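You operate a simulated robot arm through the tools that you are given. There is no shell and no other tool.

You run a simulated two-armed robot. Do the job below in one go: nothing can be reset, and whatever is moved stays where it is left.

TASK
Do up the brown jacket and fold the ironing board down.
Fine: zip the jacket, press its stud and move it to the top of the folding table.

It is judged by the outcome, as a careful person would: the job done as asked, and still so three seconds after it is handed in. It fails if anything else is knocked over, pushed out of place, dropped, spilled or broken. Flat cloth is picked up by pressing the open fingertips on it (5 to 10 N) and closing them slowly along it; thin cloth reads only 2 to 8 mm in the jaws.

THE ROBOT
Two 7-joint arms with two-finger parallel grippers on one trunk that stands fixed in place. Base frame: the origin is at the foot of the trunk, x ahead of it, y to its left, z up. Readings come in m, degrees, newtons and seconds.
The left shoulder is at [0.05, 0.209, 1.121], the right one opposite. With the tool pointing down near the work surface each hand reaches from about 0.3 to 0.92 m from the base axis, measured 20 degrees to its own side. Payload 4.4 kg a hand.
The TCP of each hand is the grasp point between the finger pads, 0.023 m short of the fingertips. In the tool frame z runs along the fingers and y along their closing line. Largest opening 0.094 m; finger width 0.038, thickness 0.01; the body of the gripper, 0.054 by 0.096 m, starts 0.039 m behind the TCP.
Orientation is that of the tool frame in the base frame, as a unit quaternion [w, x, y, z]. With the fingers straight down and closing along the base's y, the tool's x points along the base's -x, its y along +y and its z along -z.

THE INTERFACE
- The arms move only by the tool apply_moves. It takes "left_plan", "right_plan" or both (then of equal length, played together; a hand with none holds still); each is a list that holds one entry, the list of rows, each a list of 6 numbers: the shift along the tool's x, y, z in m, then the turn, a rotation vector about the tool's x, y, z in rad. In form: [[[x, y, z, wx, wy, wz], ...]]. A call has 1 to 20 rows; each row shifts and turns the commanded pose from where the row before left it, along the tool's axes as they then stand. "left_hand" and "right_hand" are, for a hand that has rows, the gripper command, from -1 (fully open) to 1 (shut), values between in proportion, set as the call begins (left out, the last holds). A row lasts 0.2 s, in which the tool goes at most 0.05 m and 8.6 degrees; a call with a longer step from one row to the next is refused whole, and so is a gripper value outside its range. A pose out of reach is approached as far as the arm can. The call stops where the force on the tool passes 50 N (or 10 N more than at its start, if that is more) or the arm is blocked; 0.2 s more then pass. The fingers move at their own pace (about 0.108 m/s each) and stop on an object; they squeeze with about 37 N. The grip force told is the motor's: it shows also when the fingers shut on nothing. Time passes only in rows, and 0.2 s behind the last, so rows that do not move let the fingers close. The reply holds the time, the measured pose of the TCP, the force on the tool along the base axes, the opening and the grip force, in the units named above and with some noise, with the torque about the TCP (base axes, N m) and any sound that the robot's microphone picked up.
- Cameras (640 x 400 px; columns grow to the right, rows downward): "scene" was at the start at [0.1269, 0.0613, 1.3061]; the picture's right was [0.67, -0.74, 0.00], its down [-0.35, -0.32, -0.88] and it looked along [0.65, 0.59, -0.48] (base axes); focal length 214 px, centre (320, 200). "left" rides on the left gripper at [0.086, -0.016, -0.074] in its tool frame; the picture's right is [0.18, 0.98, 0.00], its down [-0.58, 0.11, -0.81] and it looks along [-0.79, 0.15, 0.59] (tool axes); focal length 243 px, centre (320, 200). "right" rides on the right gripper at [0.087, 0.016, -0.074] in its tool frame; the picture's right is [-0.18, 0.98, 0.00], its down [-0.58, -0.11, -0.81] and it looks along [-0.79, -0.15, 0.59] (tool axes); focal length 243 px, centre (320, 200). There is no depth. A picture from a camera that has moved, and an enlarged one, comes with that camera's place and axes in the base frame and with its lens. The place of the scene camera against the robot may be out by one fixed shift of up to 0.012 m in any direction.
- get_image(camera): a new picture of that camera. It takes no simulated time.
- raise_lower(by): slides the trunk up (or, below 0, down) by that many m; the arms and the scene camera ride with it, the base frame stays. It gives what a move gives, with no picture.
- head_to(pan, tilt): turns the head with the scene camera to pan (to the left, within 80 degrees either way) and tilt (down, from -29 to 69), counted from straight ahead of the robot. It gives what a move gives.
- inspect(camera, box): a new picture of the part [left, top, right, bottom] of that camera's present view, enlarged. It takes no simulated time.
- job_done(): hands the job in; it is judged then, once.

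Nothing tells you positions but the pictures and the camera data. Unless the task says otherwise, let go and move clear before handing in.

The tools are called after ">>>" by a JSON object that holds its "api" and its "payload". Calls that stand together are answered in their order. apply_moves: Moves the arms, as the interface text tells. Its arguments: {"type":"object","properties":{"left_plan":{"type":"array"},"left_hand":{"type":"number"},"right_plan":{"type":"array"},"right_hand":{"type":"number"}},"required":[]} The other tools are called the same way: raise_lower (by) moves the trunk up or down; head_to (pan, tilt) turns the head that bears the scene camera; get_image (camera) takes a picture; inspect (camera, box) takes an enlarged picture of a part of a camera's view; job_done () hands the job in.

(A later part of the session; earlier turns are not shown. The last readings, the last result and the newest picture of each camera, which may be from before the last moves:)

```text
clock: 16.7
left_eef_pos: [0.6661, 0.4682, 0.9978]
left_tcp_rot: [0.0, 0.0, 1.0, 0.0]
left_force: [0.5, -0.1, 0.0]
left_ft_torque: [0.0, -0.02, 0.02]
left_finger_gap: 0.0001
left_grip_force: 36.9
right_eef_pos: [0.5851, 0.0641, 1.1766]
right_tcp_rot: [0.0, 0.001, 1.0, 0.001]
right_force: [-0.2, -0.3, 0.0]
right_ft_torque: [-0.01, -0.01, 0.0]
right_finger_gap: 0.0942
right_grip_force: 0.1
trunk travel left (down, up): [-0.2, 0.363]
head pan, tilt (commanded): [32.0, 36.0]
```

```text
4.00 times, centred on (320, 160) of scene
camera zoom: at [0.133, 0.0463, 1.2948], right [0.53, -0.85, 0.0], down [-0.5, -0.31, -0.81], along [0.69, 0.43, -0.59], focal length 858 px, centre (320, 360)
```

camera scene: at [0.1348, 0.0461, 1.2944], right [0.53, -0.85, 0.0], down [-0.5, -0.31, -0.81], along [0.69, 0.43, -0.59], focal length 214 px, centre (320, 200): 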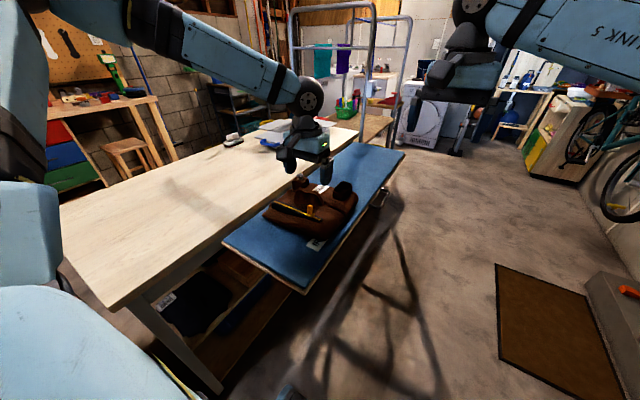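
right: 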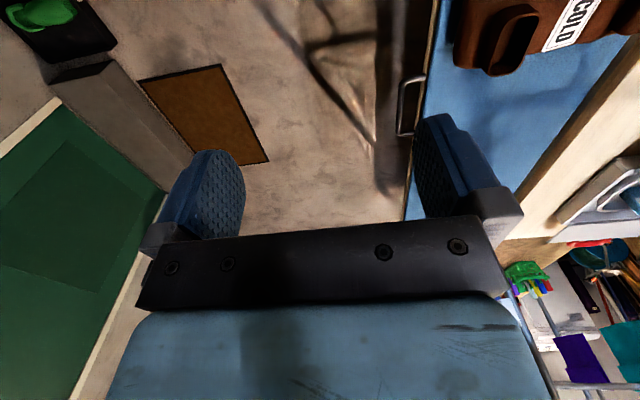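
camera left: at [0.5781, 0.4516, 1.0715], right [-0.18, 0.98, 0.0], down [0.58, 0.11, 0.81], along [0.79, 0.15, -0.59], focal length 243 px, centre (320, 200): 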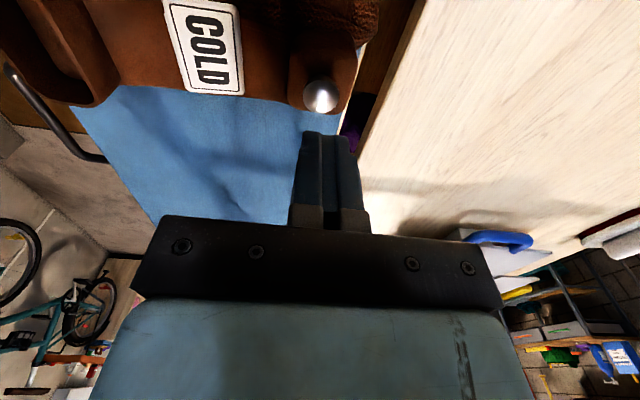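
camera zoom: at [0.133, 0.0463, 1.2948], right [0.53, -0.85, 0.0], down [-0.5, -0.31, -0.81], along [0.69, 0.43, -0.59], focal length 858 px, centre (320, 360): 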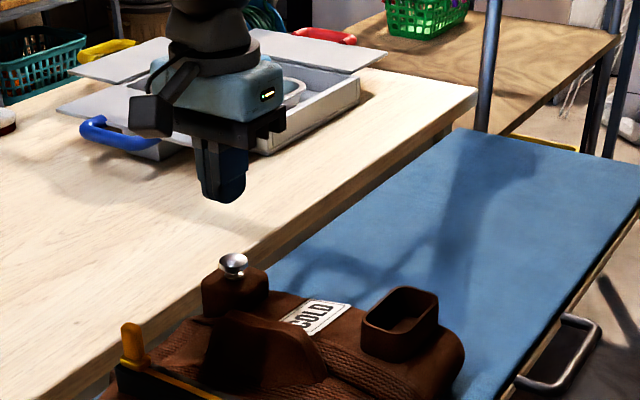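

The fingertips are centred above the stud. I'll come down to just above it, and then press in fine steps.

>>> {"api": "apply_moves", "payload": {"left_plan": [[[0, 0, 0.017, 0, 0, 0], [0, 0, 0.017, 0, 0, 0], [0, 0, 0.015, 0, 0, 0], [0, 0, 0, 0, 0, 0]]]}}

>>> {"api": "inspect", "payload": {"camera": "scene", "box": [260, 145, 340, 195]}}

>>> {"api": "inspect", "payload": {"camera": "left", "box": [240, 80, 400, 180]}}

```text
clock: 17.7
left_eef_pos: [0.6656, 0.4659, 0.9491]
left_tcp_rot: [0.0, 0.0, 1.0, 0.0]
left_force: [0.8, -0.1, 0.3]
left_ft_torque: [-0.05, -0.01, -0.02]
left_finger_gap: 0.0
left_grip_force: 37.1
right_eef_pos: [0.5858, 0.064, 1.1775]
right_tcp_rot: [0.0, 0.002, 1.0, 0.0]
right_force: [0.7, -0.7, -0.5]
right_ft_torque: [0.0, -0.01, 0.01]
right_finger_gap: 0.094
right_grip_force: 0.0
trunk travel left (down, up): [-0.2, 0.363]
head pan, tilt (commanded): [32.0, 36.0]
```

```text
8.00 times, centred on (300, 170) of scene
camera zoom: at [0.1335, 0.0463, 1.2947], right [0.53, -0.85, 0.0], down [-0.5, -0.31, -0.81], along [0.69, 0.43, -0.59], focal length 1716 px, centre (480, 440)
```

zoom: 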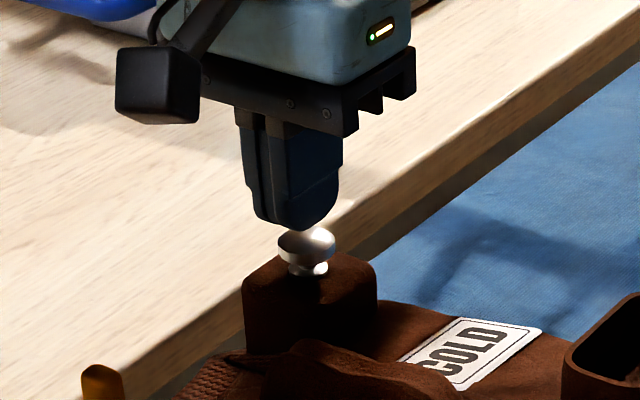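

```text
4.00 times, centred on (320, 130) of left
camera zoom: at [0.5778, 0.4507, 1.0228], right [-0.18, 0.98, 0.0], down [0.58, 0.11, 0.81], along [0.79, 0.15, -0.59], focal length 970 px, centre (320, 480)
```

zoom: 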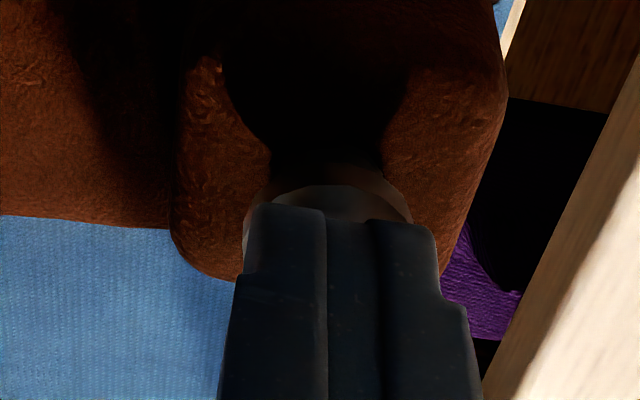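

The fingertips are just above the cap and almost centred. I'll press down in small steps and watch force and sound.

>>> {"api": "apply_moves", "payload": {"left_plan": [[[0, -0.0015, 0.002, 0, 0, 0], [0, 0, 0.002, 0, 0, 0], [0, 0, 0.002, 0, 0, 0], [0, 0, 0.002, 0, 0, 0], [0, 0, 0.002, 0, 0, 0], [0, 0, 0.002, 0, 0, 0]]]}}

>>> {"api": "inspect", "payload": {"camera": "scene", "box": [260, 145, 340, 195]}}

```text
clock: 19.1
left_eef_pos: [0.6633, 0.4655, 0.936]
left_tcp_rot: [0.001, 0.0, 1.0, 0.0]
left_force: [0.7, 0.0, 0.1]
left_ft_torque: [0.01, -0.03, -0.01]
left_finger_gap: 0.0
left_grip_force: 36.6
right_eef_pos: [0.5866, 0.0643, 1.178]
right_tcp_rot: [-0.001, 0.001, 1.0, 0.0]
right_force: [0.6, 0.1, -0.4]
right_ft_torque: [0.01, 0.01, 0.01]
right_finger_gap: 0.094
right_grip_force: 0.0
trunk travel left (down, up): [-0.2, 0.363]
head pan, tilt (commanded): [32.0, 36.0]
```

```text
8.00 times, centred on (300, 170) of scene
camera zoom: at [0.1337, 0.0466, 1.2946], right [0.53, -0.85, 0.0], down [-0.5, -0.31, -0.81], along [0.69, 0.43, -0.59], focal length 1716 px, centre (480, 440)
```

zoom: 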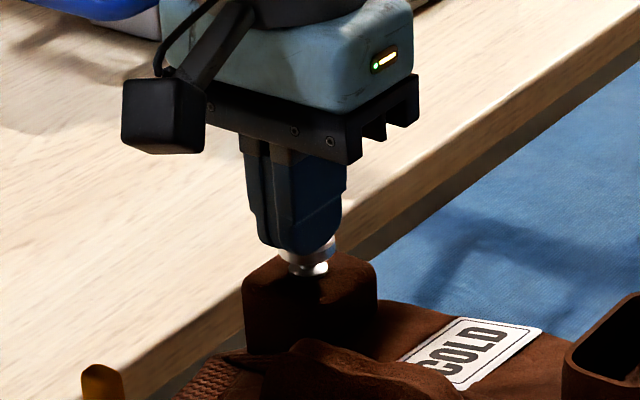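

No contact force yet; tips are at z≈0.913. Continuing the press.

>>> {"api": "apply_moves", "payload": {"left_plan": [[[0, 0, 0.002, 0, 0, 0], [0, 0, 0.002, 0, 0, 0], [0, 0, 0.002, 0, 0, 0], [0, 0, 0.002, 0, 0, 0]]]}}

>>> {"api": "inspect", "payload": {"camera": "scene", "box": [260, 145, 340, 195]}}

```text
clock: 20.1
left_eef_pos: [0.6652, 0.4656, 0.9304]
left_tcp_rot: [0.002, 0.0, 1.0, -0.001]
left_force: [0.0, 1.2, 5.0]
left_ft_torque: [0.06, -0.03, 0.0]
left_finger_gap: 0.0
left_grip_force: 37.2
right_eef_pos: [0.5862, 0.0654, 1.1781]
right_tcp_rot: [0.0, 0.001, 1.0, 0.0]
right_force: [0.3, -0.5, 1.4]
right_ft_torque: [0.02, -0.02, 0.03]
right_finger_gap: 0.094
right_grip_force: 0.0
trunk travel left (down, up): [-0.2, 0.363]
head pan, tilt (commanded): [32.0, 36.0]
```

```text
8.00 times, centred on (300, 170) of scene
camera zoom: at [0.1332, 0.0464, 1.2948], right [0.53, -0.85, 0.0], down [-0.5, -0.31, -0.81], along [0.69, 0.43, -0.59], focal length 1716 px, centre (480, 440)
```

zoom: 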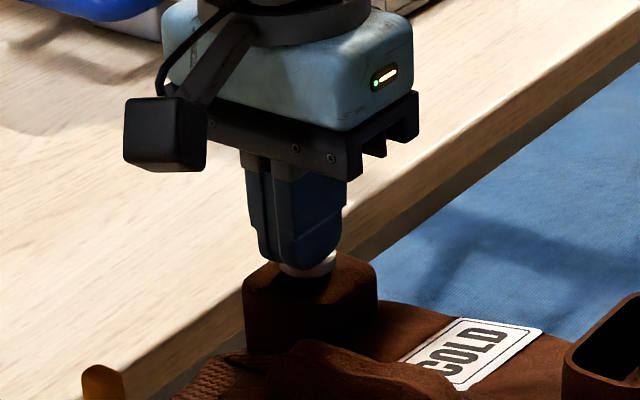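

Contact: 5 N, the cap is going down. I'll keep pressing.

>>> {"api": "apply_moves", "payload": {"left_plan": [[[0, 0, 0.002, 0, 0, 0], [0, 0, 0.002, 0, 0, 0], [0, 0, 0.002, 0, 0, 0]]]}}

>>> {"api": "inspect", "payload": {"camera": "scene", "box": [260, 145, 340, 195]}}

```text
clock: 20.9
left_eef_pos: [0.6643, 0.4646, 0.9272]
left_tcp_rot: [0.002, 0.001, 1.0, 0.0]
left_force: [3.7, 1.2, 18.3]
left_ft_torque: [0.13, -0.01, 0.0]
left_finger_gap: 0.0
left_grip_force: 36.6
right_eef_pos: [0.5841, 0.0627, 1.178]
right_tcp_rot: [0.0, 0.0, 1.0, 0.001]
right_force: [-0.1, -0.4, -0.1]
right_ft_torque: [0.0, 0.03, -0.01]
right_finger_gap: 0.0942
right_grip_force: 0.1
trunk travel left (down, up): [-0.2, 0.363]
head pan, tilt (commanded): [32.0, 36.0]
```

```text
8.00 times, centred on (300, 170) of scene
camera zoom: at [0.1321, 0.0454, 1.295], right [0.53, -0.85, 0.0], down [-0.5, -0.31, -0.81], along [0.69, 0.43, -0.59], focal length 1716 px, centre (480, 440)
```

zoom: 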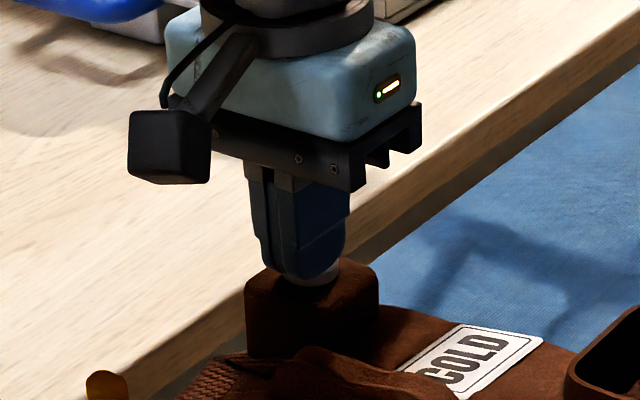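

18 N now and the cap is almost down on its block, with no click yet. A little more.

>>> {"api": "apply_moves", "payload": {"left_plan": [[[0, 0, 0.002, 0, 0, 0], [0, 0, 0.002, 0, 0, 0]]]}}

>>> {"api": "inspect", "payload": {"camera": "scene", "box": [260, 145, 340, 195]}}

```text
clock: 21.5
left_eef_pos: [0.6628, 0.4641, 0.9243]
left_tcp_rot: [0.002, 0.0, 1.0, 0.001]
left_force: [3.9, -4.7, 26.1]
left_ft_torque: [-0.02, -0.04, 0.03]
left_finger_gap: 0.0001
left_grip_force: 37.1
right_eef_pos: [0.584, 0.0611, 1.1791]
right_tcp_rot: [0.0, 0.001, 1.0, 0.0]
right_force: [-0.6, 0.8, 0.3]
right_ft_torque: [-0.02, 0.01, 0.0]
right_finger_gap: 0.0942
right_grip_force: 0.0
trunk travel left (down, up): [-0.2, 0.363]
head pan, tilt (commanded): [32.0, 36.0]
```

```text
8.00 times, centred on (300, 170) of scene
camera zoom: at [0.1312, 0.044, 1.2953], right [0.53, -0.85, 0.0], down [-0.5, -0.31, -0.81], along [0.69, 0.43, -0.58], focal length 1716 px, centre (480, 440)
```

zoom: 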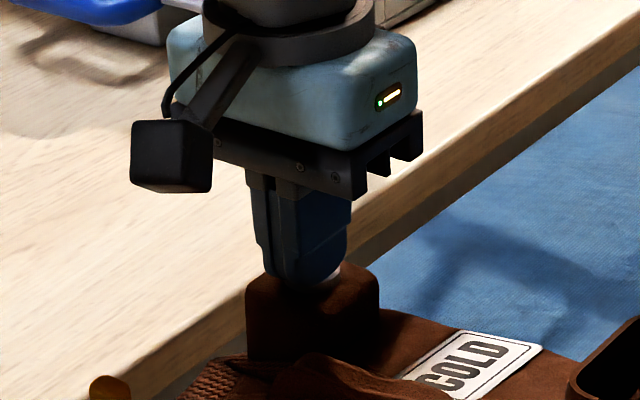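

26 N and the cap is nearly flush. I'll press a bit more to be sure that it snaps.

>>> {"api": "apply_moves", "payload": {"left_plan": [[[0, 0, 0.002, 0, 0, 0], [0, 0, 0.002, 0, 0, 0], [0, 0, 0, 0, 0, 0]]]}}

>>> {"api": "inspect", "payload": {"camera": "scene", "box": [260, 145, 340, 195]}}

>>> {"api": "inspect", "payload": {"camera": "left", "box": [240, 80, 400, 180]}}

```text
clock: 22.3
left_eef_pos: [0.6631, 0.4619, 0.9216]
left_tcp_rot: [0.004, 0.001, 1.0, 0.001]
left_force: [7.6, -11.7, 34.8]
left_ft_torque: [-0.18, -0.13, -0.04]
left_finger_gap: 0.0002
left_grip_force: 37.1
right_eef_pos: [0.5825, 0.0594, 1.1798]
right_tcp_rot: [0.002, 0.001, 1.0, 0.002]
right_force: [-0.4, 0.6, 0.3]
right_ft_torque: [0.0, 0.01, -0.03]
right_finger_gap: 0.0941
right_grip_force: 0.1
trunk travel left (down, up): [-0.2, 0.363]
head pan, tilt (commanded): [32.0, 36.0]
```

```text
8.00 times, centred on (300, 170) of scene
camera zoom: at [0.1307, 0.0426, 1.2953], right [0.53, -0.85, 0.0], down [-0.5, -0.31, -0.81], along [0.69, 0.43, -0.58], focal length 1716 px, centre (480, 440)
```

zoom: 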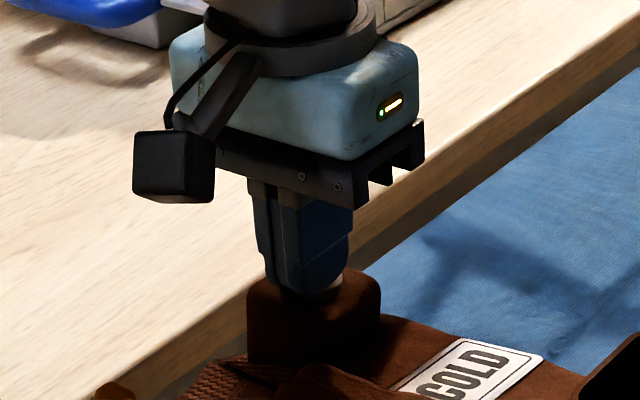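

```text
4.00 times, centred on (320, 130) of left
camera zoom: at [0.5759, 0.4449, 0.9945], right [-0.18, 0.98, 0.0], down [0.58, 0.11, 0.81], along [0.8, 0.15, -0.59], focal length 970 px, centre (320, 480)
```

zoom: 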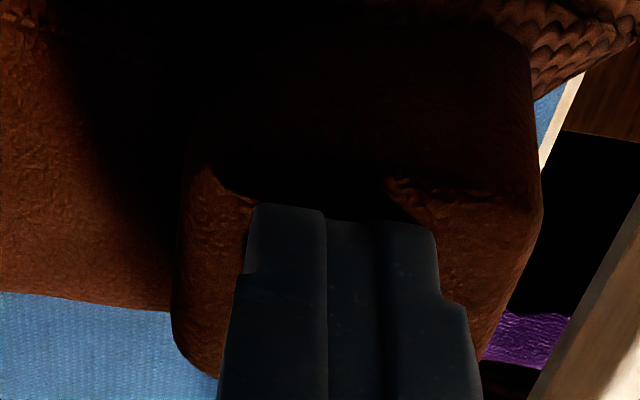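

35 N on it and the fingertips are at the block's top. I'll lift off and look at whether the stud stays down.

>>> {"api": "apply_moves", "payload": {"left_plan": [[[0, 0, -0.01, 0, 0, 0], [0, 0, -0.02, 0, 0, 0], [0, 0, -0.03, 0, 0, 0], [0.03, 0, -0.03, 0, 0, 0], [0.03, 0, -0.02, 0, 0, 0]]]}}

>>> {"api": "inspect", "payload": {"camera": "scene", "box": [270, 155, 330, 192]}}

>>> {"api": "inspect", "payload": {"camera": "left", "box": [240, 50, 400, 150]}}

>>> {"api": "inspect", "payload": {"camera": "scene", "box": [240, 130, 400, 230]}}

```text
clock: 23.5
left_eef_pos: [0.6062, 0.4635, 1.0262]
left_tcp_rot: [0.0, 0.0, 1.0, 0.001]
left_force: [-0.2, 1.1, -0.5]
left_ft_torque: [-0.02, -0.05, -0.01]
left_finger_gap: 0.0
left_grip_force: 37.1
right_eef_pos: [0.5861, 0.0633, 1.1777]
right_tcp_rot: [0.001, 0.001, 1.0, 0.001]
right_force: [-0.6, -0.1, -0.4]
right_ft_torque: [0.03, -0.02, 0.01]
right_finger_gap: 0.0942
right_grip_force: 0.2
trunk travel left (down, up): [-0.2, 0.363]
head pan, tilt (commanded): [32.0, 36.0]
```

```text
10.67 times, centred on (300, 174) of scene
camera zoom: at [0.133, 0.0461, 1.2947], right [0.53, -0.85, 0.0], down [-0.5, -0.31, -0.81], along [0.69, 0.43, -0.59], focal length 2288 px, centre (533, 483)
```

zoom: 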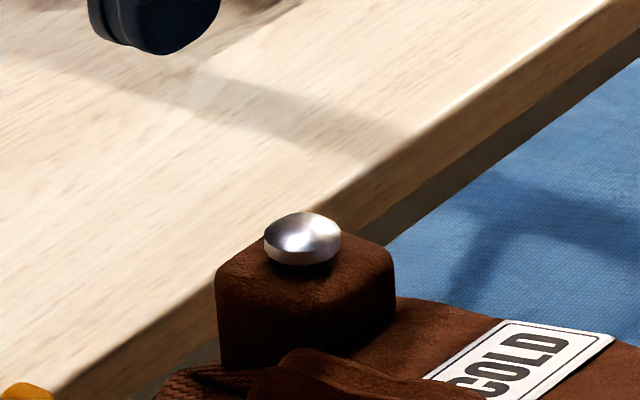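

```text
4.00 times, centred on (320, 100) of left
camera zoom: at [0.5188, 0.4478, 1.1003], right [-0.18, 0.98, 0.0], down [0.58, 0.11, 0.81], along [0.79, 0.15, -0.59], focal length 970 px, centre (320, 600)
```

zoom: 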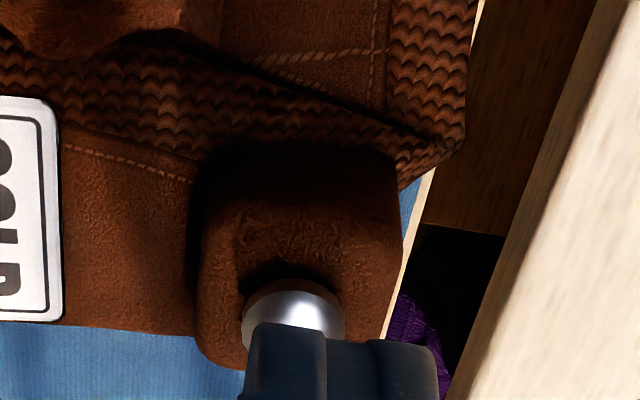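

```text
4.00 times, centred on (320, 180) of scene
camera zoom: at [0.133, 0.0461, 1.2947], right [0.53, -0.85, 0.0], down [-0.5, -0.31, -0.81], along [0.69, 0.43, -0.59], focal length 858 px, centre (320, 280)
```

zoom: 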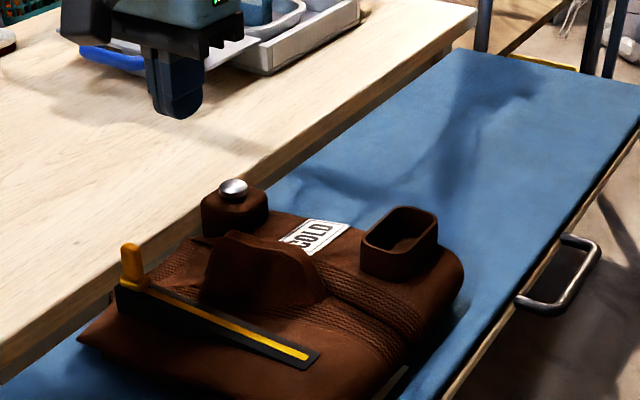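

The stud has stayed lower than before. I'll look closely to judge whether it is fully home.

>>> {"api": "inspect", "payload": {"camera": "scene", "box": [288, 167, 312, 182]}}

>>> {"api": "apply_moves", "payload": {"left_plan": [[[0.03, 0, -0.01, 0, 0, 0], [0.03, 0, -0.01, 0, 0, 0]]], "left_hand": -1}}

>>> {"api": "inspect", "payload": {"camera": "left", "box": [260, 90, 380, 165]}}

```text
16.00 times, centred on (300, 174) of scene
camera zoom: at [0.133, 0.0461, 1.2947], right [0.53, -0.85, 0.0], down [-0.5, -0.31, -0.81], along [0.69, 0.43, -0.59], focal length 3432 px, centre (640, 608)
```

zoom: 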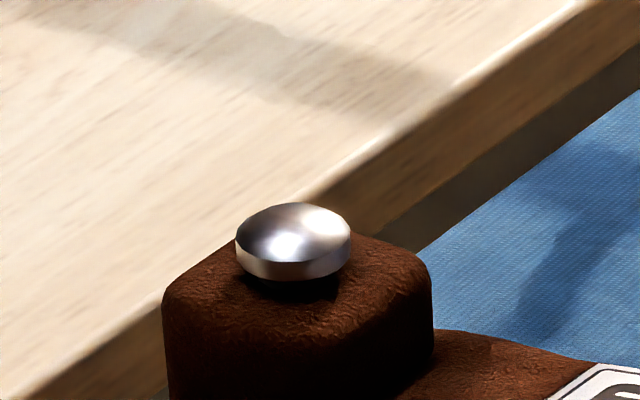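

```text
clock: 24.1
left_eef_pos: [0.5453, 0.4654, 1.0453]
left_tcp_rot: [0.001, 0.0, 1.0, 0.0]
left_force: [-0.2, -0.3, -0.9]
left_ft_torque: [-0.01, -0.03, -0.01]
left_finger_gap: 0.0939
left_grip_force: 0.1
right_eef_pos: [0.588, 0.0651, 1.1776]
right_tcp_rot: [0.0, 0.001, 1.0, 0.0]
right_force: [0.0, 0.5, -0.4]
right_ft_torque: [-0.01, 0.0, -0.02]
right_finger_gap: 0.0939
right_grip_force: 0.1
trunk travel left (down, up): [-0.2, 0.363]
head pan, tilt (commanded): [32.0, 36.0]
```

```text
5.33 times, centred on (320, 128) of left
camera zoom: at [0.4576, 0.4485, 1.1202], right [-0.18, 0.98, 0.0], down [0.58, 0.11, 0.81], along [0.79, 0.15, -0.59], focal length 1294 px, centre (320, 587)
```

zoom: 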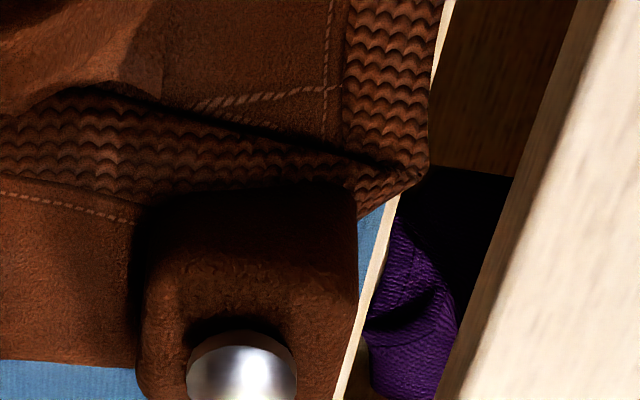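

A small gap seems left under the cap, so I'm not sure that it is fully home. I'll check whether it is creeping back, comparing with a fresh view.

>>> {"api": "inspect", "payload": {"camera": "scene", "box": [288, 167, 312, 182]}}

>>> {"api": "apply_moves", "payload": {"left_plan": [[[0.02, 0, -0.03, 0, 0, 0], [0.02, 0, -0.03, 0, 0, 0], [0, 0, 0, 0, 0, 0], [0, 0, 0, 0, 0, 0], [0, 0, 0, 0, 0, 0]]], "left_hand": 1}}

>>> {"api": "inspect", "payload": {"camera": "scene", "box": [288, 167, 312, 182]}}

>>> {"api": "inspect", "payload": {"camera": "left", "box": [240, 110, 400, 210]}}

```text
16.00 times, centred on (300, 174) of scene
camera zoom: at [0.1335, 0.0467, 1.2946], right [0.53, -0.85, 0.0], down [-0.5, -0.31, -0.81], along [0.69, 0.43, -0.59], focal length 3432 px, centre (640, 608)
```

zoom: 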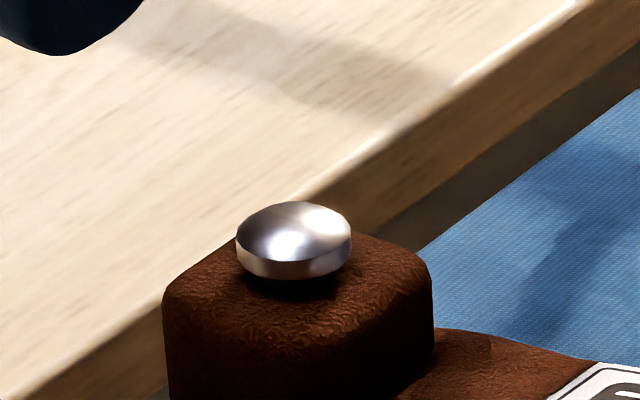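

```text
clock: 25.3
left_eef_pos: [0.5056, 0.4665, 1.1054]
left_tcp_rot: [0.0, 0.0, 1.0, 0.0]
left_force: [0.0, -0.2, 0.1]
left_ft_torque: [0.02, 0.01, -0.01]
left_finger_gap: 0.0
left_grip_force: 36.6
right_eef_pos: [0.587, 0.0636, 1.1776]
right_tcp_rot: [0.0, 0.0, 1.0, 0.0]
right_force: [0.3, -0.2, 0.4]
right_ft_torque: [-0.05, 0.03, -0.02]
right_finger_gap: 0.094
right_grip_force: 0.2
trunk travel left (down, up): [-0.2, 0.363]
head pan, tilt (commanded): [32.0, 36.0]
```

```text
16.00 times, centred on (300, 174) of scene
camera zoom: at [0.1339, 0.0466, 1.2946], right [0.53, -0.85, 0.0], down [-0.5, -0.31, -0.81], along [0.69, 0.43, -0.59], focal length 3432 px, centre (640, 608)
```

zoom: 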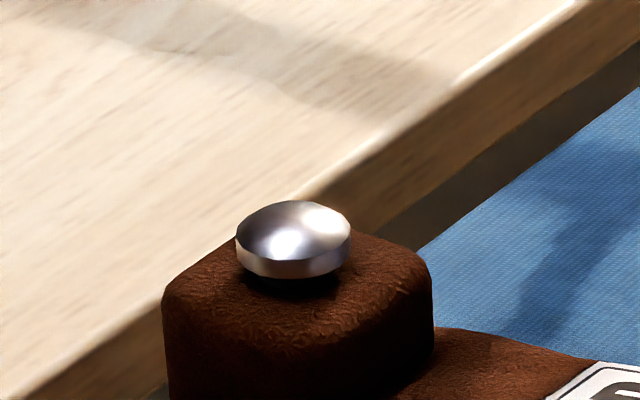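

```text
4.00 times, centred on (320, 160) of left
camera zoom: at [0.4179, 0.4492, 1.1801], right [-0.18, 0.98, 0.0], down [0.58, 0.11, 0.81], along [0.79, 0.15, -0.59], focal length 970 px, centre (320, 360)
```

zoom: 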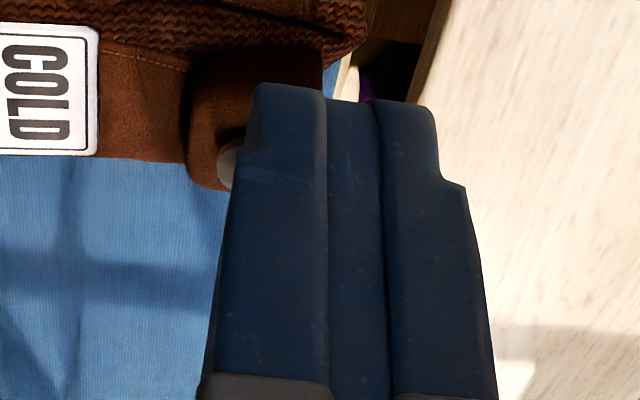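

The stud holds steady at the lower position, so it appears to have latched; no click was reported though, so I'll press once more, firmly and well centred, to make sure that it is home.

>>> {"api": "apply_moves", "payload": {"left_plan": [[[-0.04, 0, 0.02, 0, 0, 0], [-0.04, 0, 0.025, 0, 0, 0], [-0.04, 0, 0.03, 0, 0, 0], [-0.039, -0.001, 0.03, 0, 0, 0], [0, 0, 0.04, 0, 0, 0], [0, 0, 0.015, 0, 0, 0], [0, 0, 0, 0, 0, 0]]], "left_hand": 1}}

>>> {"api": "inspect", "payload": {"camera": "left", "box": [240, 80, 400, 180]}}

>>> {"api": "inspect", "payload": {"camera": "scene", "box": [260, 145, 340, 195]}}

```text
clock: 26.9
left_eef_pos: [0.6631, 0.4656, 0.9445]
left_tcp_rot: [0.001, 0.0, 1.0, 0.0]
left_force: [0.2, 0.3, 0.5]
left_ft_torque: [0.01, -0.02, 0.02]
left_finger_gap: 0.0001
left_grip_force: 37.3
right_eef_pos: [0.5868, 0.0637, 1.1764]
right_tcp_rot: [-0.001, 0.001, 1.0, 0.0]
right_force: [-0.2, -0.5, 0.3]
right_ft_torque: [0.04, 0.0, 0.01]
right_finger_gap: 0.0939
right_grip_force: 0.0
trunk travel left (down, up): [-0.2, 0.363]
head pan, tilt (commanded): [32.0, 36.0]
```

```text
4.00 times, centred on (320, 130) of left
camera zoom: at [0.5757, 0.4485, 1.0192], right [-0.18, 0.98, 0.0], down [0.58, 0.11, 0.81], along [0.79, 0.15, -0.59], focal length 970 px, centre (320, 480)
```

zoom: 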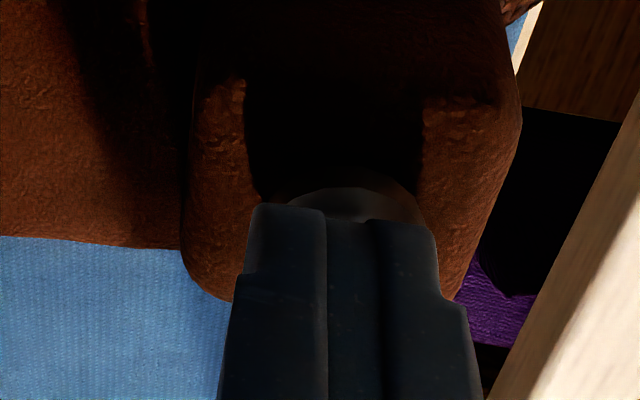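

```text
8.00 times, centred on (300, 170) of scene
camera zoom: at [0.1335, 0.0466, 1.2946], right [0.53, -0.85, 0.0], down [-0.5, -0.31, -0.81], along [0.69, 0.43, -0.59], focal length 1716 px, centre (480, 440)
```

zoom: 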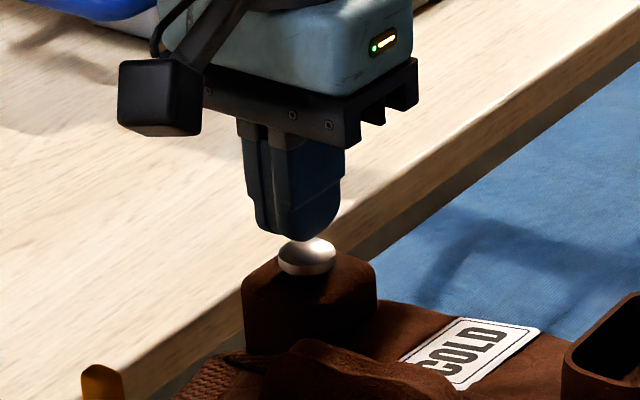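

Well centred above the cap. Pressing again in steps.

>>> {"api": "apply_moves", "payload": {"left_plan": [[[0, 0, 0.003, 0, 0, 0], [0, 0, 0.003, 0, 0, 0], [0, 0, 0.003, 0, 0, 0], [0, 0, 0.002, 0, 0, 0], [0, 0, 0.002, 0, 0, 0], [0, 0, 0, 0, 0, 0]]]}}

>>> {"api": "apply_moves", "payload": {"left_plan": [[[0, 0, 0.002, 0, 0, 0], [0, 0, 0.002, 0, 0, 0], [0, 0, 0, 0, 0, 0]]]}}

>>> {"api": "inspect", "payload": {"camera": "scene", "box": [260, 145, 340, 195]}}

```text
clock: 28.3
left_eef_pos: [0.6618, 0.4651, 0.9325]
left_tcp_rot: [0.0, 0.0, 1.0, 0.0]
left_force: [-0.4, 0.4, 0.4]
left_ft_torque: [0.01, 0.02, 0.0]
left_finger_gap: 0.0
left_grip_force: 37.3
right_eef_pos: [0.5864, 0.0642, 1.1773]
right_tcp_rot: [-0.001, 0.001, 1.0, 0.0]
right_force: [-0.7, -0.7, 0.0]
right_ft_torque: [-0.01, -0.01, 0.01]
right_finger_gap: 0.094
right_grip_force: 0.0
trunk travel left (down, up): [-0.2, 0.363]
head pan, tilt (commanded): [32.0, 36.0]
```

```text
clock: 29.1
left_eef_pos: [0.6619, 0.465, 0.9295]
left_tcp_rot: [0.001, 0.0, 1.0, 0.0]
left_force: [0.4, 2.9, 6.0]
left_ft_torque: [0.06, -0.03, 0.02]
left_finger_gap: 0.0001
left_grip_force: 37.2
right_eef_pos: [0.5858, 0.0625, 1.1773]
right_tcp_rot: [0.0, 0.002, 1.0, -0.001]
right_force: [0.1, -0.3, 0.3]
right_ft_torque: [0.01, -0.02, -0.01]
right_finger_gap: 0.0939
right_grip_force: 0.1
trunk travel left (down, up): [-0.2, 0.363]
head pan, tilt (commanded): [32.0, 36.0]
```

```text
8.00 times, centred on (300, 170) of scene
camera zoom: at [0.1331, 0.0464, 1.2948], right [0.53, -0.85, 0.0], down [-0.5, -0.31, -0.81], along [0.69, 0.43, -0.59], focal length 1716 px, centre (480, 440)
```

zoom: 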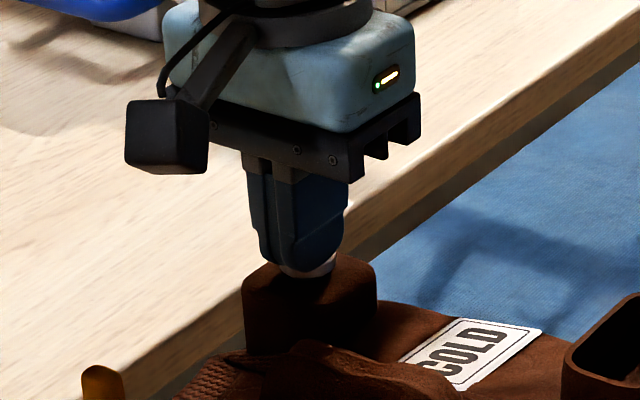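

Contact now begins where the first press bottomed out, so the stud is at the end of its travel and stays there. I'll lift off, and go to look over the ridge for picking up the jacket.

>>> {"api": "apply_moves", "payload": {"left_plan": [[[0, 0, -0.01, 0, 0, 0], [0, 0, -0.03, 0, 0, 0], [0, 0, -0.04, 0, 0, 0], [0, -0.02, -0.04, 0, 0, 0], [0.01, -0.03, -0.02, 0, 0, 0], [0.02, -0.03, 0, 0, 0, 0]]], "left_hand": -1}}

>>> {"api": "inspect", "payload": {"camera": "scene", "box": [240, 130, 400, 230]}}

>>> {"api": "inspect", "payload": {"camera": "scene", "box": [270, 165, 334, 205]}}

>>> {"api": "get_image", "payload": {"camera": "left"}}

```text
clock: 30.5
left_eef_pos: [0.6302, 0.3829, 1.0702]
left_tcp_rot: [0.0, -0.001, 1.0, 0.001]
left_force: [0.7, -0.6, 0.5]
left_ft_torque: [0.01, -0.03, 0.0]
left_finger_gap: 0.0942
left_grip_force: 0.2
right_eef_pos: [0.5862, 0.0643, 1.1771]
right_tcp_rot: [0.001, 0.0, 1.0, 0.0]
right_force: [-0.7, -0.6, 0.0]
right_ft_torque: [0.03, 0.02, 0.0]
right_finger_gap: 0.0942
right_grip_force: 0.0
trunk travel left (down, up): [-0.2, 0.363]
head pan, tilt (commanded): [32.0, 36.0]
```

```text
4.00 times, centred on (320, 180) of scene
camera zoom: at [0.1333, 0.046, 1.2947], right [0.53, -0.85, 0.0], down [-0.5, -0.31, -0.81], along [0.69, 0.43, -0.59], focal length 858 px, centre (320, 280)
```

zoom: 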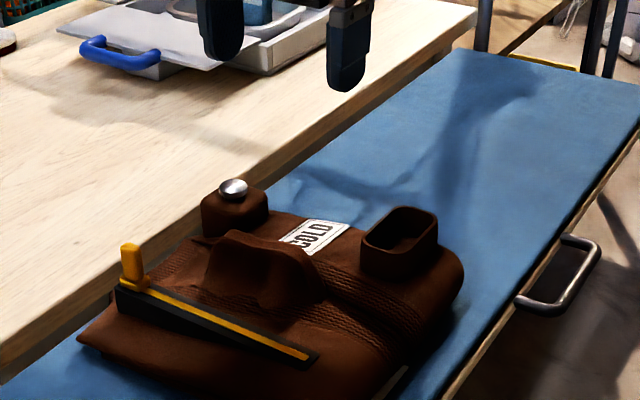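

```text
10.00 times, centred on (302, 185) of scene
camera zoom: at [0.1333, 0.046, 1.2947], right [0.53, -0.85, 0.0], down [-0.5, -0.31, -0.81], along [0.69, 0.43, -0.59], focal length 2145 px, centre (500, 350)
```

zoom: 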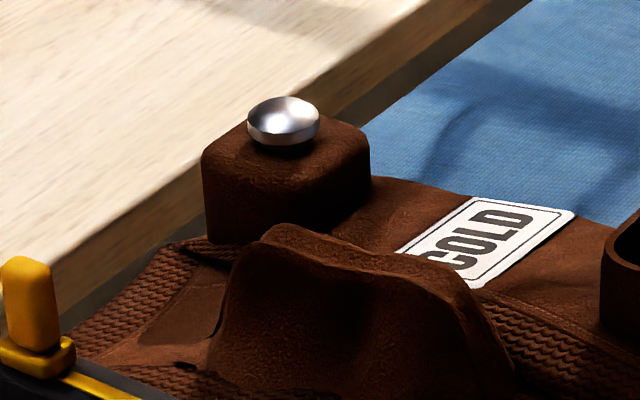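

```text
taken
camera left: at [0.5432, 0.3658, 1.1434], right [-0.18, 0.98, 0.0], down [0.58, 0.11, 0.81], along [0.79, 0.15, -0.59], focal length 243 px, centre (320, 200)
```

left: 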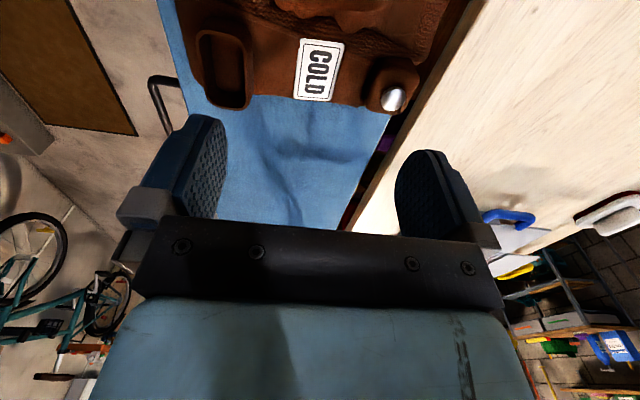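

The stud stays pressed. Now the ridge must be gripped with the fingers closing along x, so I'll shift back a bit and turn the left hand 90° (camera looking toward +y).

>>> {"api": "apply_moves", "payload": {"left_plan": [[[0.02, -0.04, -0.02, 0, 0, 0], [0.02, -0.04, -0.02, 0, 0, 0], [0, 0, 0, 0, 0, -0.1428], [0, 0, 0, 0, 0, -0.1428], [0, 0, 0, 0, 0, -0.1428], [0, 0, 0, 0, 0, -0.1428], [0, 0, 0, 0, 0, -0.1428], [0, 0, 0, 0, 0, -0.1428], [0, 0, 0, 0, 0, -0.1428], [0, 0, 0, 0, 0, -0.1428], [0, 0, 0, 0, 0, -0.1428], [0, 0, 0, 0, 0, -0.1428], [0, 0, 0, 0, 0, -0.1428]]], "left_hand": -1}}

>>> {"api": "get_image", "payload": {"camera": "left"}}

>>> {"api": "get_image", "payload": {"camera": "scene"}}

```text
clock: 33.3
left_eef_pos: [0.5948, 0.3041, 1.1092]
left_tcp_rot: [0.0, 0.708, -0.707, 0.0]
left_force: [-0.4, 0.3, -0.3]
left_ft_torque: [0.01, -0.03, -0.01]
left_finger_gap: 0.094
left_grip_force: 0.1
right_eef_pos: [0.5868, 0.0636, 1.1776]
right_tcp_rot: [0.0, 0.0, 1.0, 0.0]
right_force: [0.4, 0.4, 0.5]
right_ft_torque: [0.03, 0.01, 0.01]
right_finger_gap: 0.0943
right_grip_force: 0.1
trunk travel left (down, up): [-0.2, 0.363]
head pan, tilt (commanded): [32.0, 36.0]
```

```text
taken
camera left: at [0.6093, 0.2178, 1.1825], right [-0.98, -0.19, 0.0], down [-0.11, 0.58, 0.81], along [-0.15, 0.79, -0.59], focal length 243 px, centre (320, 200)
```

left: 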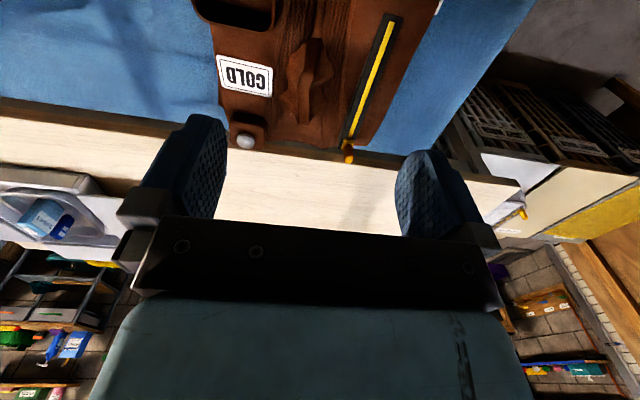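

```text
taken
camera scene: at [0.1337, 0.0465, 1.2946], right [0.53, -0.85, 0.0], down [-0.5, -0.31, -0.81], along [0.69, 0.43, -0.59], focal length 214 px, centre (320, 200)
```

scene: 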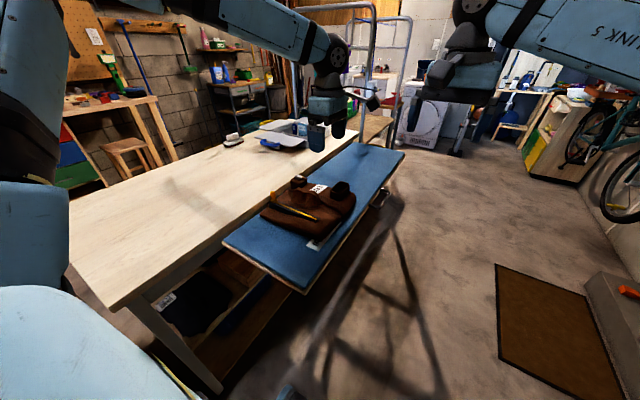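

Now the ridge shows end-on-ish. I'll zoom in on it.

>>> {"api": "inspect", "payload": {"camera": "left", "box": [220, 0, 400, 112]}}

>>> {"api": "inspect", "payload": {"camera": "left", "box": [270, 30, 350, 80]}}

>>> {"api": "inspect", "payload": {"camera": "left", "box": [210, 70, 402, 190]}}

```text
3.56 times, centred on (310, 56) of left
camera zoom: at [0.6093, 0.2178, 1.1825], right [-0.98, -0.19, 0.0], down [-0.11, 0.58, 0.81], along [-0.15, 0.79, -0.59], focal length 863 px, centre (356, 712)
```

zoom: 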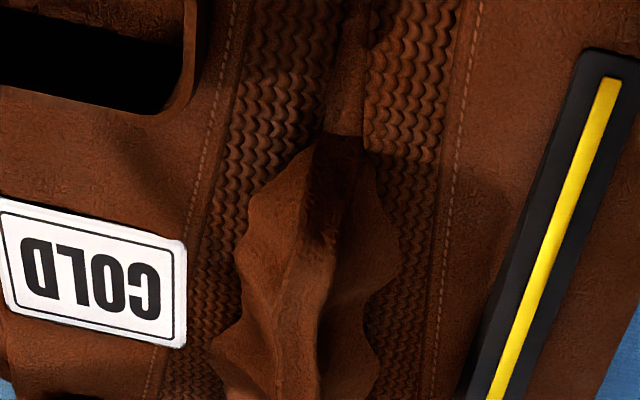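

```text
8.00 times, centred on (310, 55) of left
camera zoom: at [0.6093, 0.2178, 1.1825], right [-0.98, -0.19, 0.0], down [-0.11, 0.58, 0.81], along [-0.15, 0.79, -0.59], focal length 1941 px, centre (400, 1360)
```

zoom: 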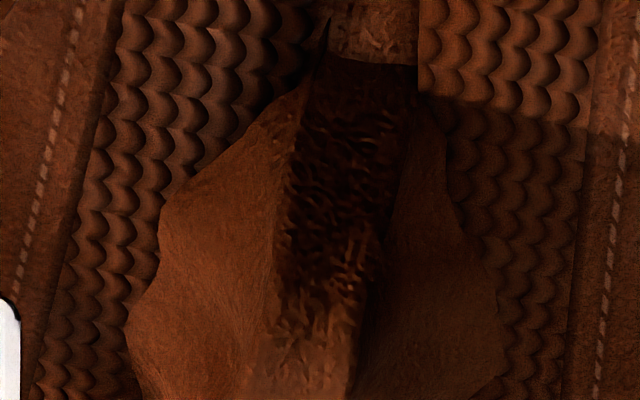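

```text
3.33 times, centred on (306, 130) of left
camera zoom: at [0.6093, 0.2178, 1.1825], right [-0.98, -0.19, 0.0], down [-0.11, 0.58, 0.81], along [-0.15, 0.79, -0.59], focal length 809 px, centre (367, 433)
```

zoom: 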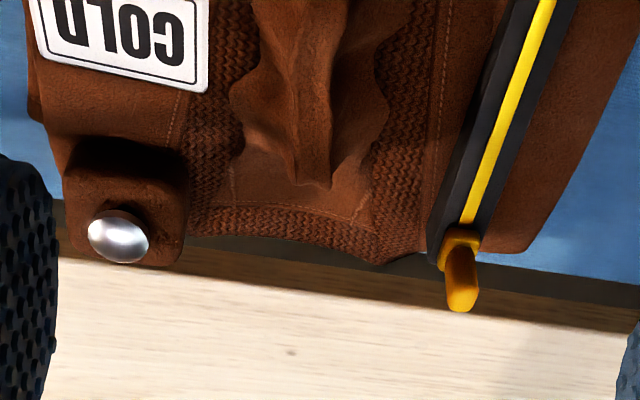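

The ridge's crest runs from about (0.597, 0.335) to (0.592, 0.415) with its top near z 0.915, turned about 3–4°. I'll go above it with the opening narrowed to 7 cm, to miss the rail and the label.

>>> {"api": "apply_moves", "payload": {"left_plan": [[[-0.018, 0, 0.03, 0, 0, 0], [-0.018, 0, 0.03, 0, 0, 0], [-0.018, 0, 0.03, 0, 0, 0], [-0.018, 0, 0.025, 0, 0, 0], [0, 0, 0, 0, 0, -0.05]]], "left_hand": -0.5}}

>>> {"api": "get_image", "payload": {"camera": "left"}}

>>> {"api": "inspect", "payload": {"camera": "scene", "box": [240, 130, 400, 230]}}

```text
clock: 34.5
left_eef_pos: [0.5941, 0.3773, 0.9935]
left_tcp_rot: [0.0, 0.723, -0.69, 0.0]
left_force: [-1.3, -0.1, 0.2]
left_ft_torque: [0.01, 0.02, 0.0]
left_finger_gap: 0.0705
left_grip_force: 0.0
right_eef_pos: [0.5857, 0.0638, 1.1768]
right_tcp_rot: [-0.001, 0.001, 1.0, 0.0]
right_force: [-0.8, -0.5, 0.4]
right_ft_torque: [0.01, 0.04, -0.02]
right_finger_gap: 0.0941
right_grip_force: 0.0
trunk travel left (down, up): [-0.2, 0.363]
head pan, tilt (commanded): [32.0, 36.0]
```

```text
taken
camera left: at [0.6135, 0.2911, 1.0674], right [-0.97, -0.23, 0.0], down [-0.14, 0.57, 0.81], along [-0.19, 0.78, -0.59], focal length 243 px, centre (320, 200)
```

left: 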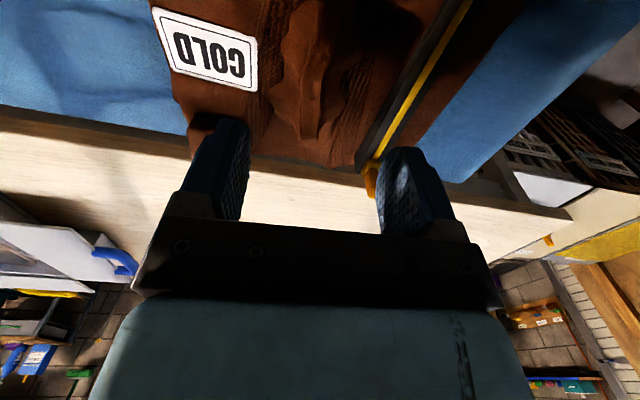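

```text
4.00 times, centred on (320, 180) of scene
camera zoom: at [0.1334, 0.046, 1.2947], right [0.53, -0.85, 0.0], down [-0.5, -0.31, -0.81], along [0.69, 0.43, -0.59], focal length 858 px, centre (320, 280)
```

zoom: 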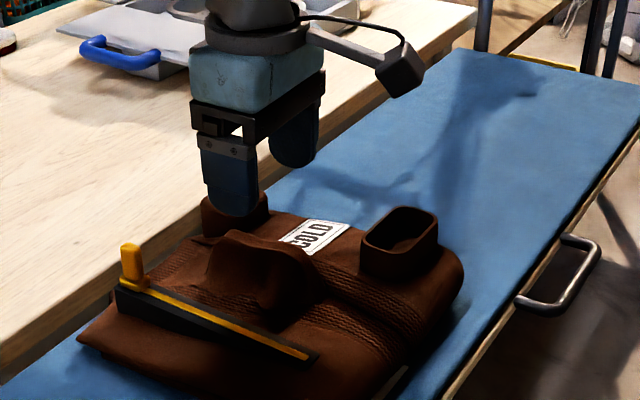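

The hand is above the ridge. I'll check alignment between the fingers before going down.

>>> {"api": "inspect", "payload": {"camera": "left", "box": [220, 0, 420, 125]}}

>>> {"api": "inspect", "payload": {"camera": "left", "box": [220, 80, 420, 205]}}

```text
3.20 times, centred on (320, 62) of left
camera zoom: at [0.6135, 0.2911, 1.0674], right [-0.97, -0.23, 0.0], down [-0.14, 0.57, 0.81], along [-0.19, 0.78, -0.59], focal length 776 px, centre (320, 640)
```

zoom: 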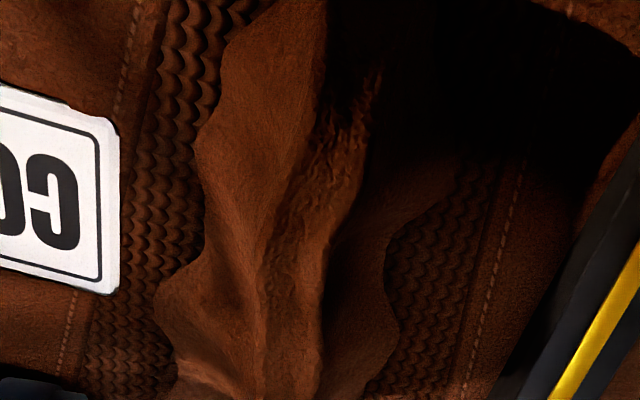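

```text
3.20 times, centred on (320, 142) of left
camera zoom: at [0.6135, 0.2911, 1.0674], right [-0.97, -0.23, 0.0], down [-0.14, 0.57, 0.81], along [-0.19, 0.78, -0.59], focal length 776 px, centre (320, 384)
```

zoom: 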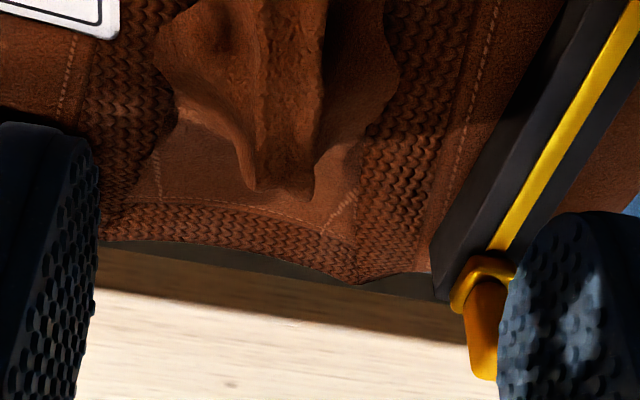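

The crest lies midway between the fingers and is aligned with them. Going down around it.

>>> {"api": "apply_moves", "payload": {"left_plan": [[[0, 0, 0.025, 0, 0, 0], [0, 0, 0.025, 0, 0, 0], [0, 0, 0.02, 0, 0, 0], [0, 0, 0.01, 0, 0, 0], [0, 0, 0.006, 0, 0, 0], [0, 0, 0, 0, 0, 0]]]}}

>>> {"api": "get_image", "payload": {"camera": "left"}}

>>> {"api": "inspect", "payload": {"camera": "scene", "box": [240, 130, 400, 230]}}

```text
clock: 35.9
left_eef_pos: [0.5941, 0.3744, 0.9081]
left_tcp_rot: [-0.001, 0.724, -0.69, 0.001]
left_force: [0.6, -8.5, 9.2]
left_ft_torque: [0.0, -0.07, -0.08]
left_finger_gap: 0.0703
left_grip_force: 0.0
right_eef_pos: [0.5866, 0.0631, 1.1772]
right_tcp_rot: [0.001, 0.001, 1.0, 0.0]
right_force: [-0.4, -0.1, -0.4]
right_ft_torque: [-0.01, 0.0, 0.0]
right_finger_gap: 0.0939
right_grip_force: 0.1
trunk travel left (down, up): [-0.2, 0.363]
head pan, tilt (commanded): [32.0, 36.0]
```

```text
taken
camera left: at [0.6131, 0.2889, 0.9831], right [-0.97, -0.23, 0.0], down [-0.14, 0.58, 0.81], along [-0.18, 0.78, -0.59], focal length 243 px, centre (320, 200)
```

left: 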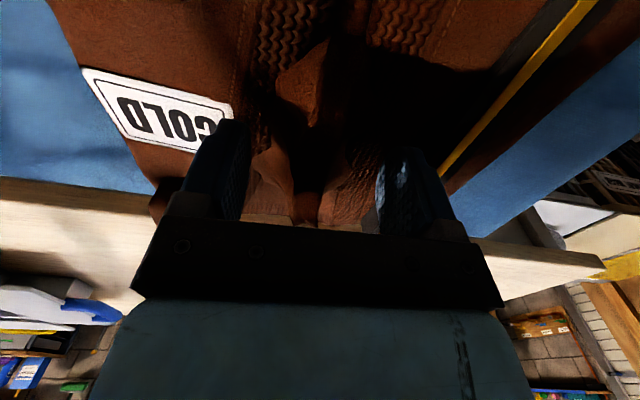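

```text
4.00 times, centred on (320, 180) of scene
camera zoom: at [0.1328, 0.0452, 1.2949], right [0.53, -0.85, 0.0], down [-0.5, -0.31, -0.81], along [0.69, 0.43, -0.59], focal length 858 px, centre (320, 280)
```

zoom: 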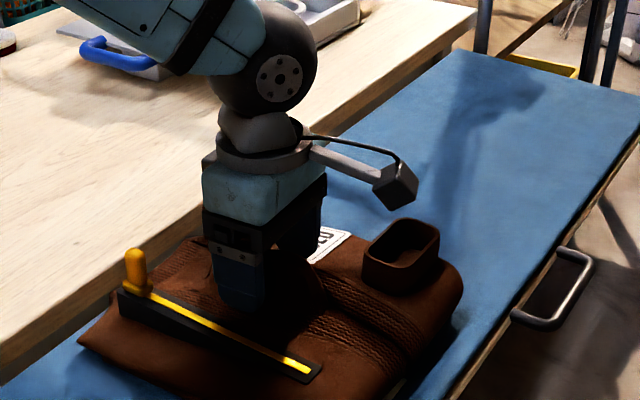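

The fingertips touched the jacket (9 N) and the board appears to have yielded downward a little. I'll back up a few mm at once and look.

>>> {"api": "apply_moves", "payload": {"left_plan": [[[0, 0, -0.004, 0, 0, 0], [0, 0, -0.002, 0, 0, 0], [0, 0, 0, 0, 0, 0]]]}}

>>> {"api": "inspect", "payload": {"camera": "scene", "box": [240, 130, 400, 230]}}

>>> {"api": "inspect", "payload": {"camera": "left", "box": [160, 40, 480, 240]}}

```text
clock: 36.7
left_eef_pos: [0.5938, 0.3776, 0.9146]
left_tcp_rot: [0.0, 0.724, -0.69, 0.0]
left_force: [3.6, 0.3, 5.9]
left_ft_torque: [0.12, -0.02, 0.04]
left_finger_gap: 0.0704
left_grip_force: 0.1
right_eef_pos: [0.5873, 0.0639, 1.1778]
right_tcp_rot: [0.0, 0.001, 1.0, 0.0]
right_force: [0.3, -0.4, -0.4]
right_ft_torque: [-0.02, -0.01, 0.0]
right_finger_gap: 0.0939
right_grip_force: 0.1
trunk travel left (down, up): [-0.2, 0.363]
head pan, tilt (commanded): [32.0, 36.0]
```

```text
4.00 times, centred on (320, 180) of scene
camera zoom: at [0.1334, 0.0461, 1.2947], right [0.53, -0.85, 0.0], down [-0.5, -0.31, -0.81], along [0.69, 0.43, -0.59], focal length 858 px, centre (320, 280)
```

zoom: 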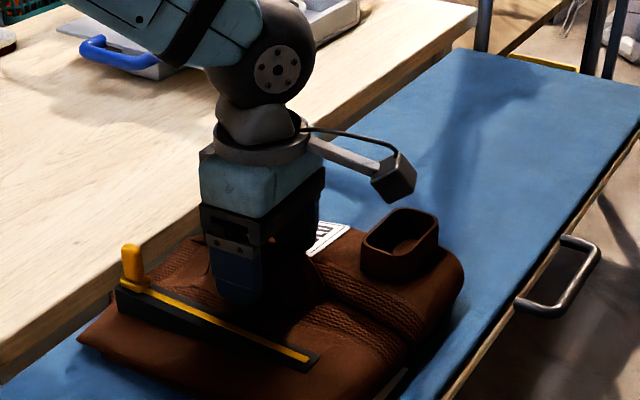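

```text
2.00 times, centred on (320, 140) of left
camera zoom: at [0.6131, 0.291, 0.9883], right [-0.97, -0.23, 0.0], down [-0.14, 0.57, 0.81], along [-0.19, 0.78, -0.59], focal length 485 px, centre (320, 320)
```

zoom: 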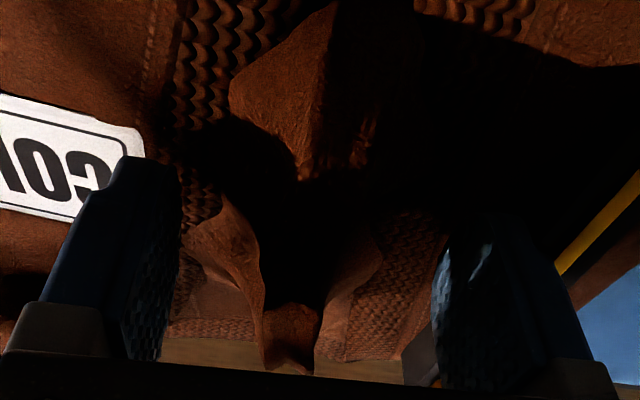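

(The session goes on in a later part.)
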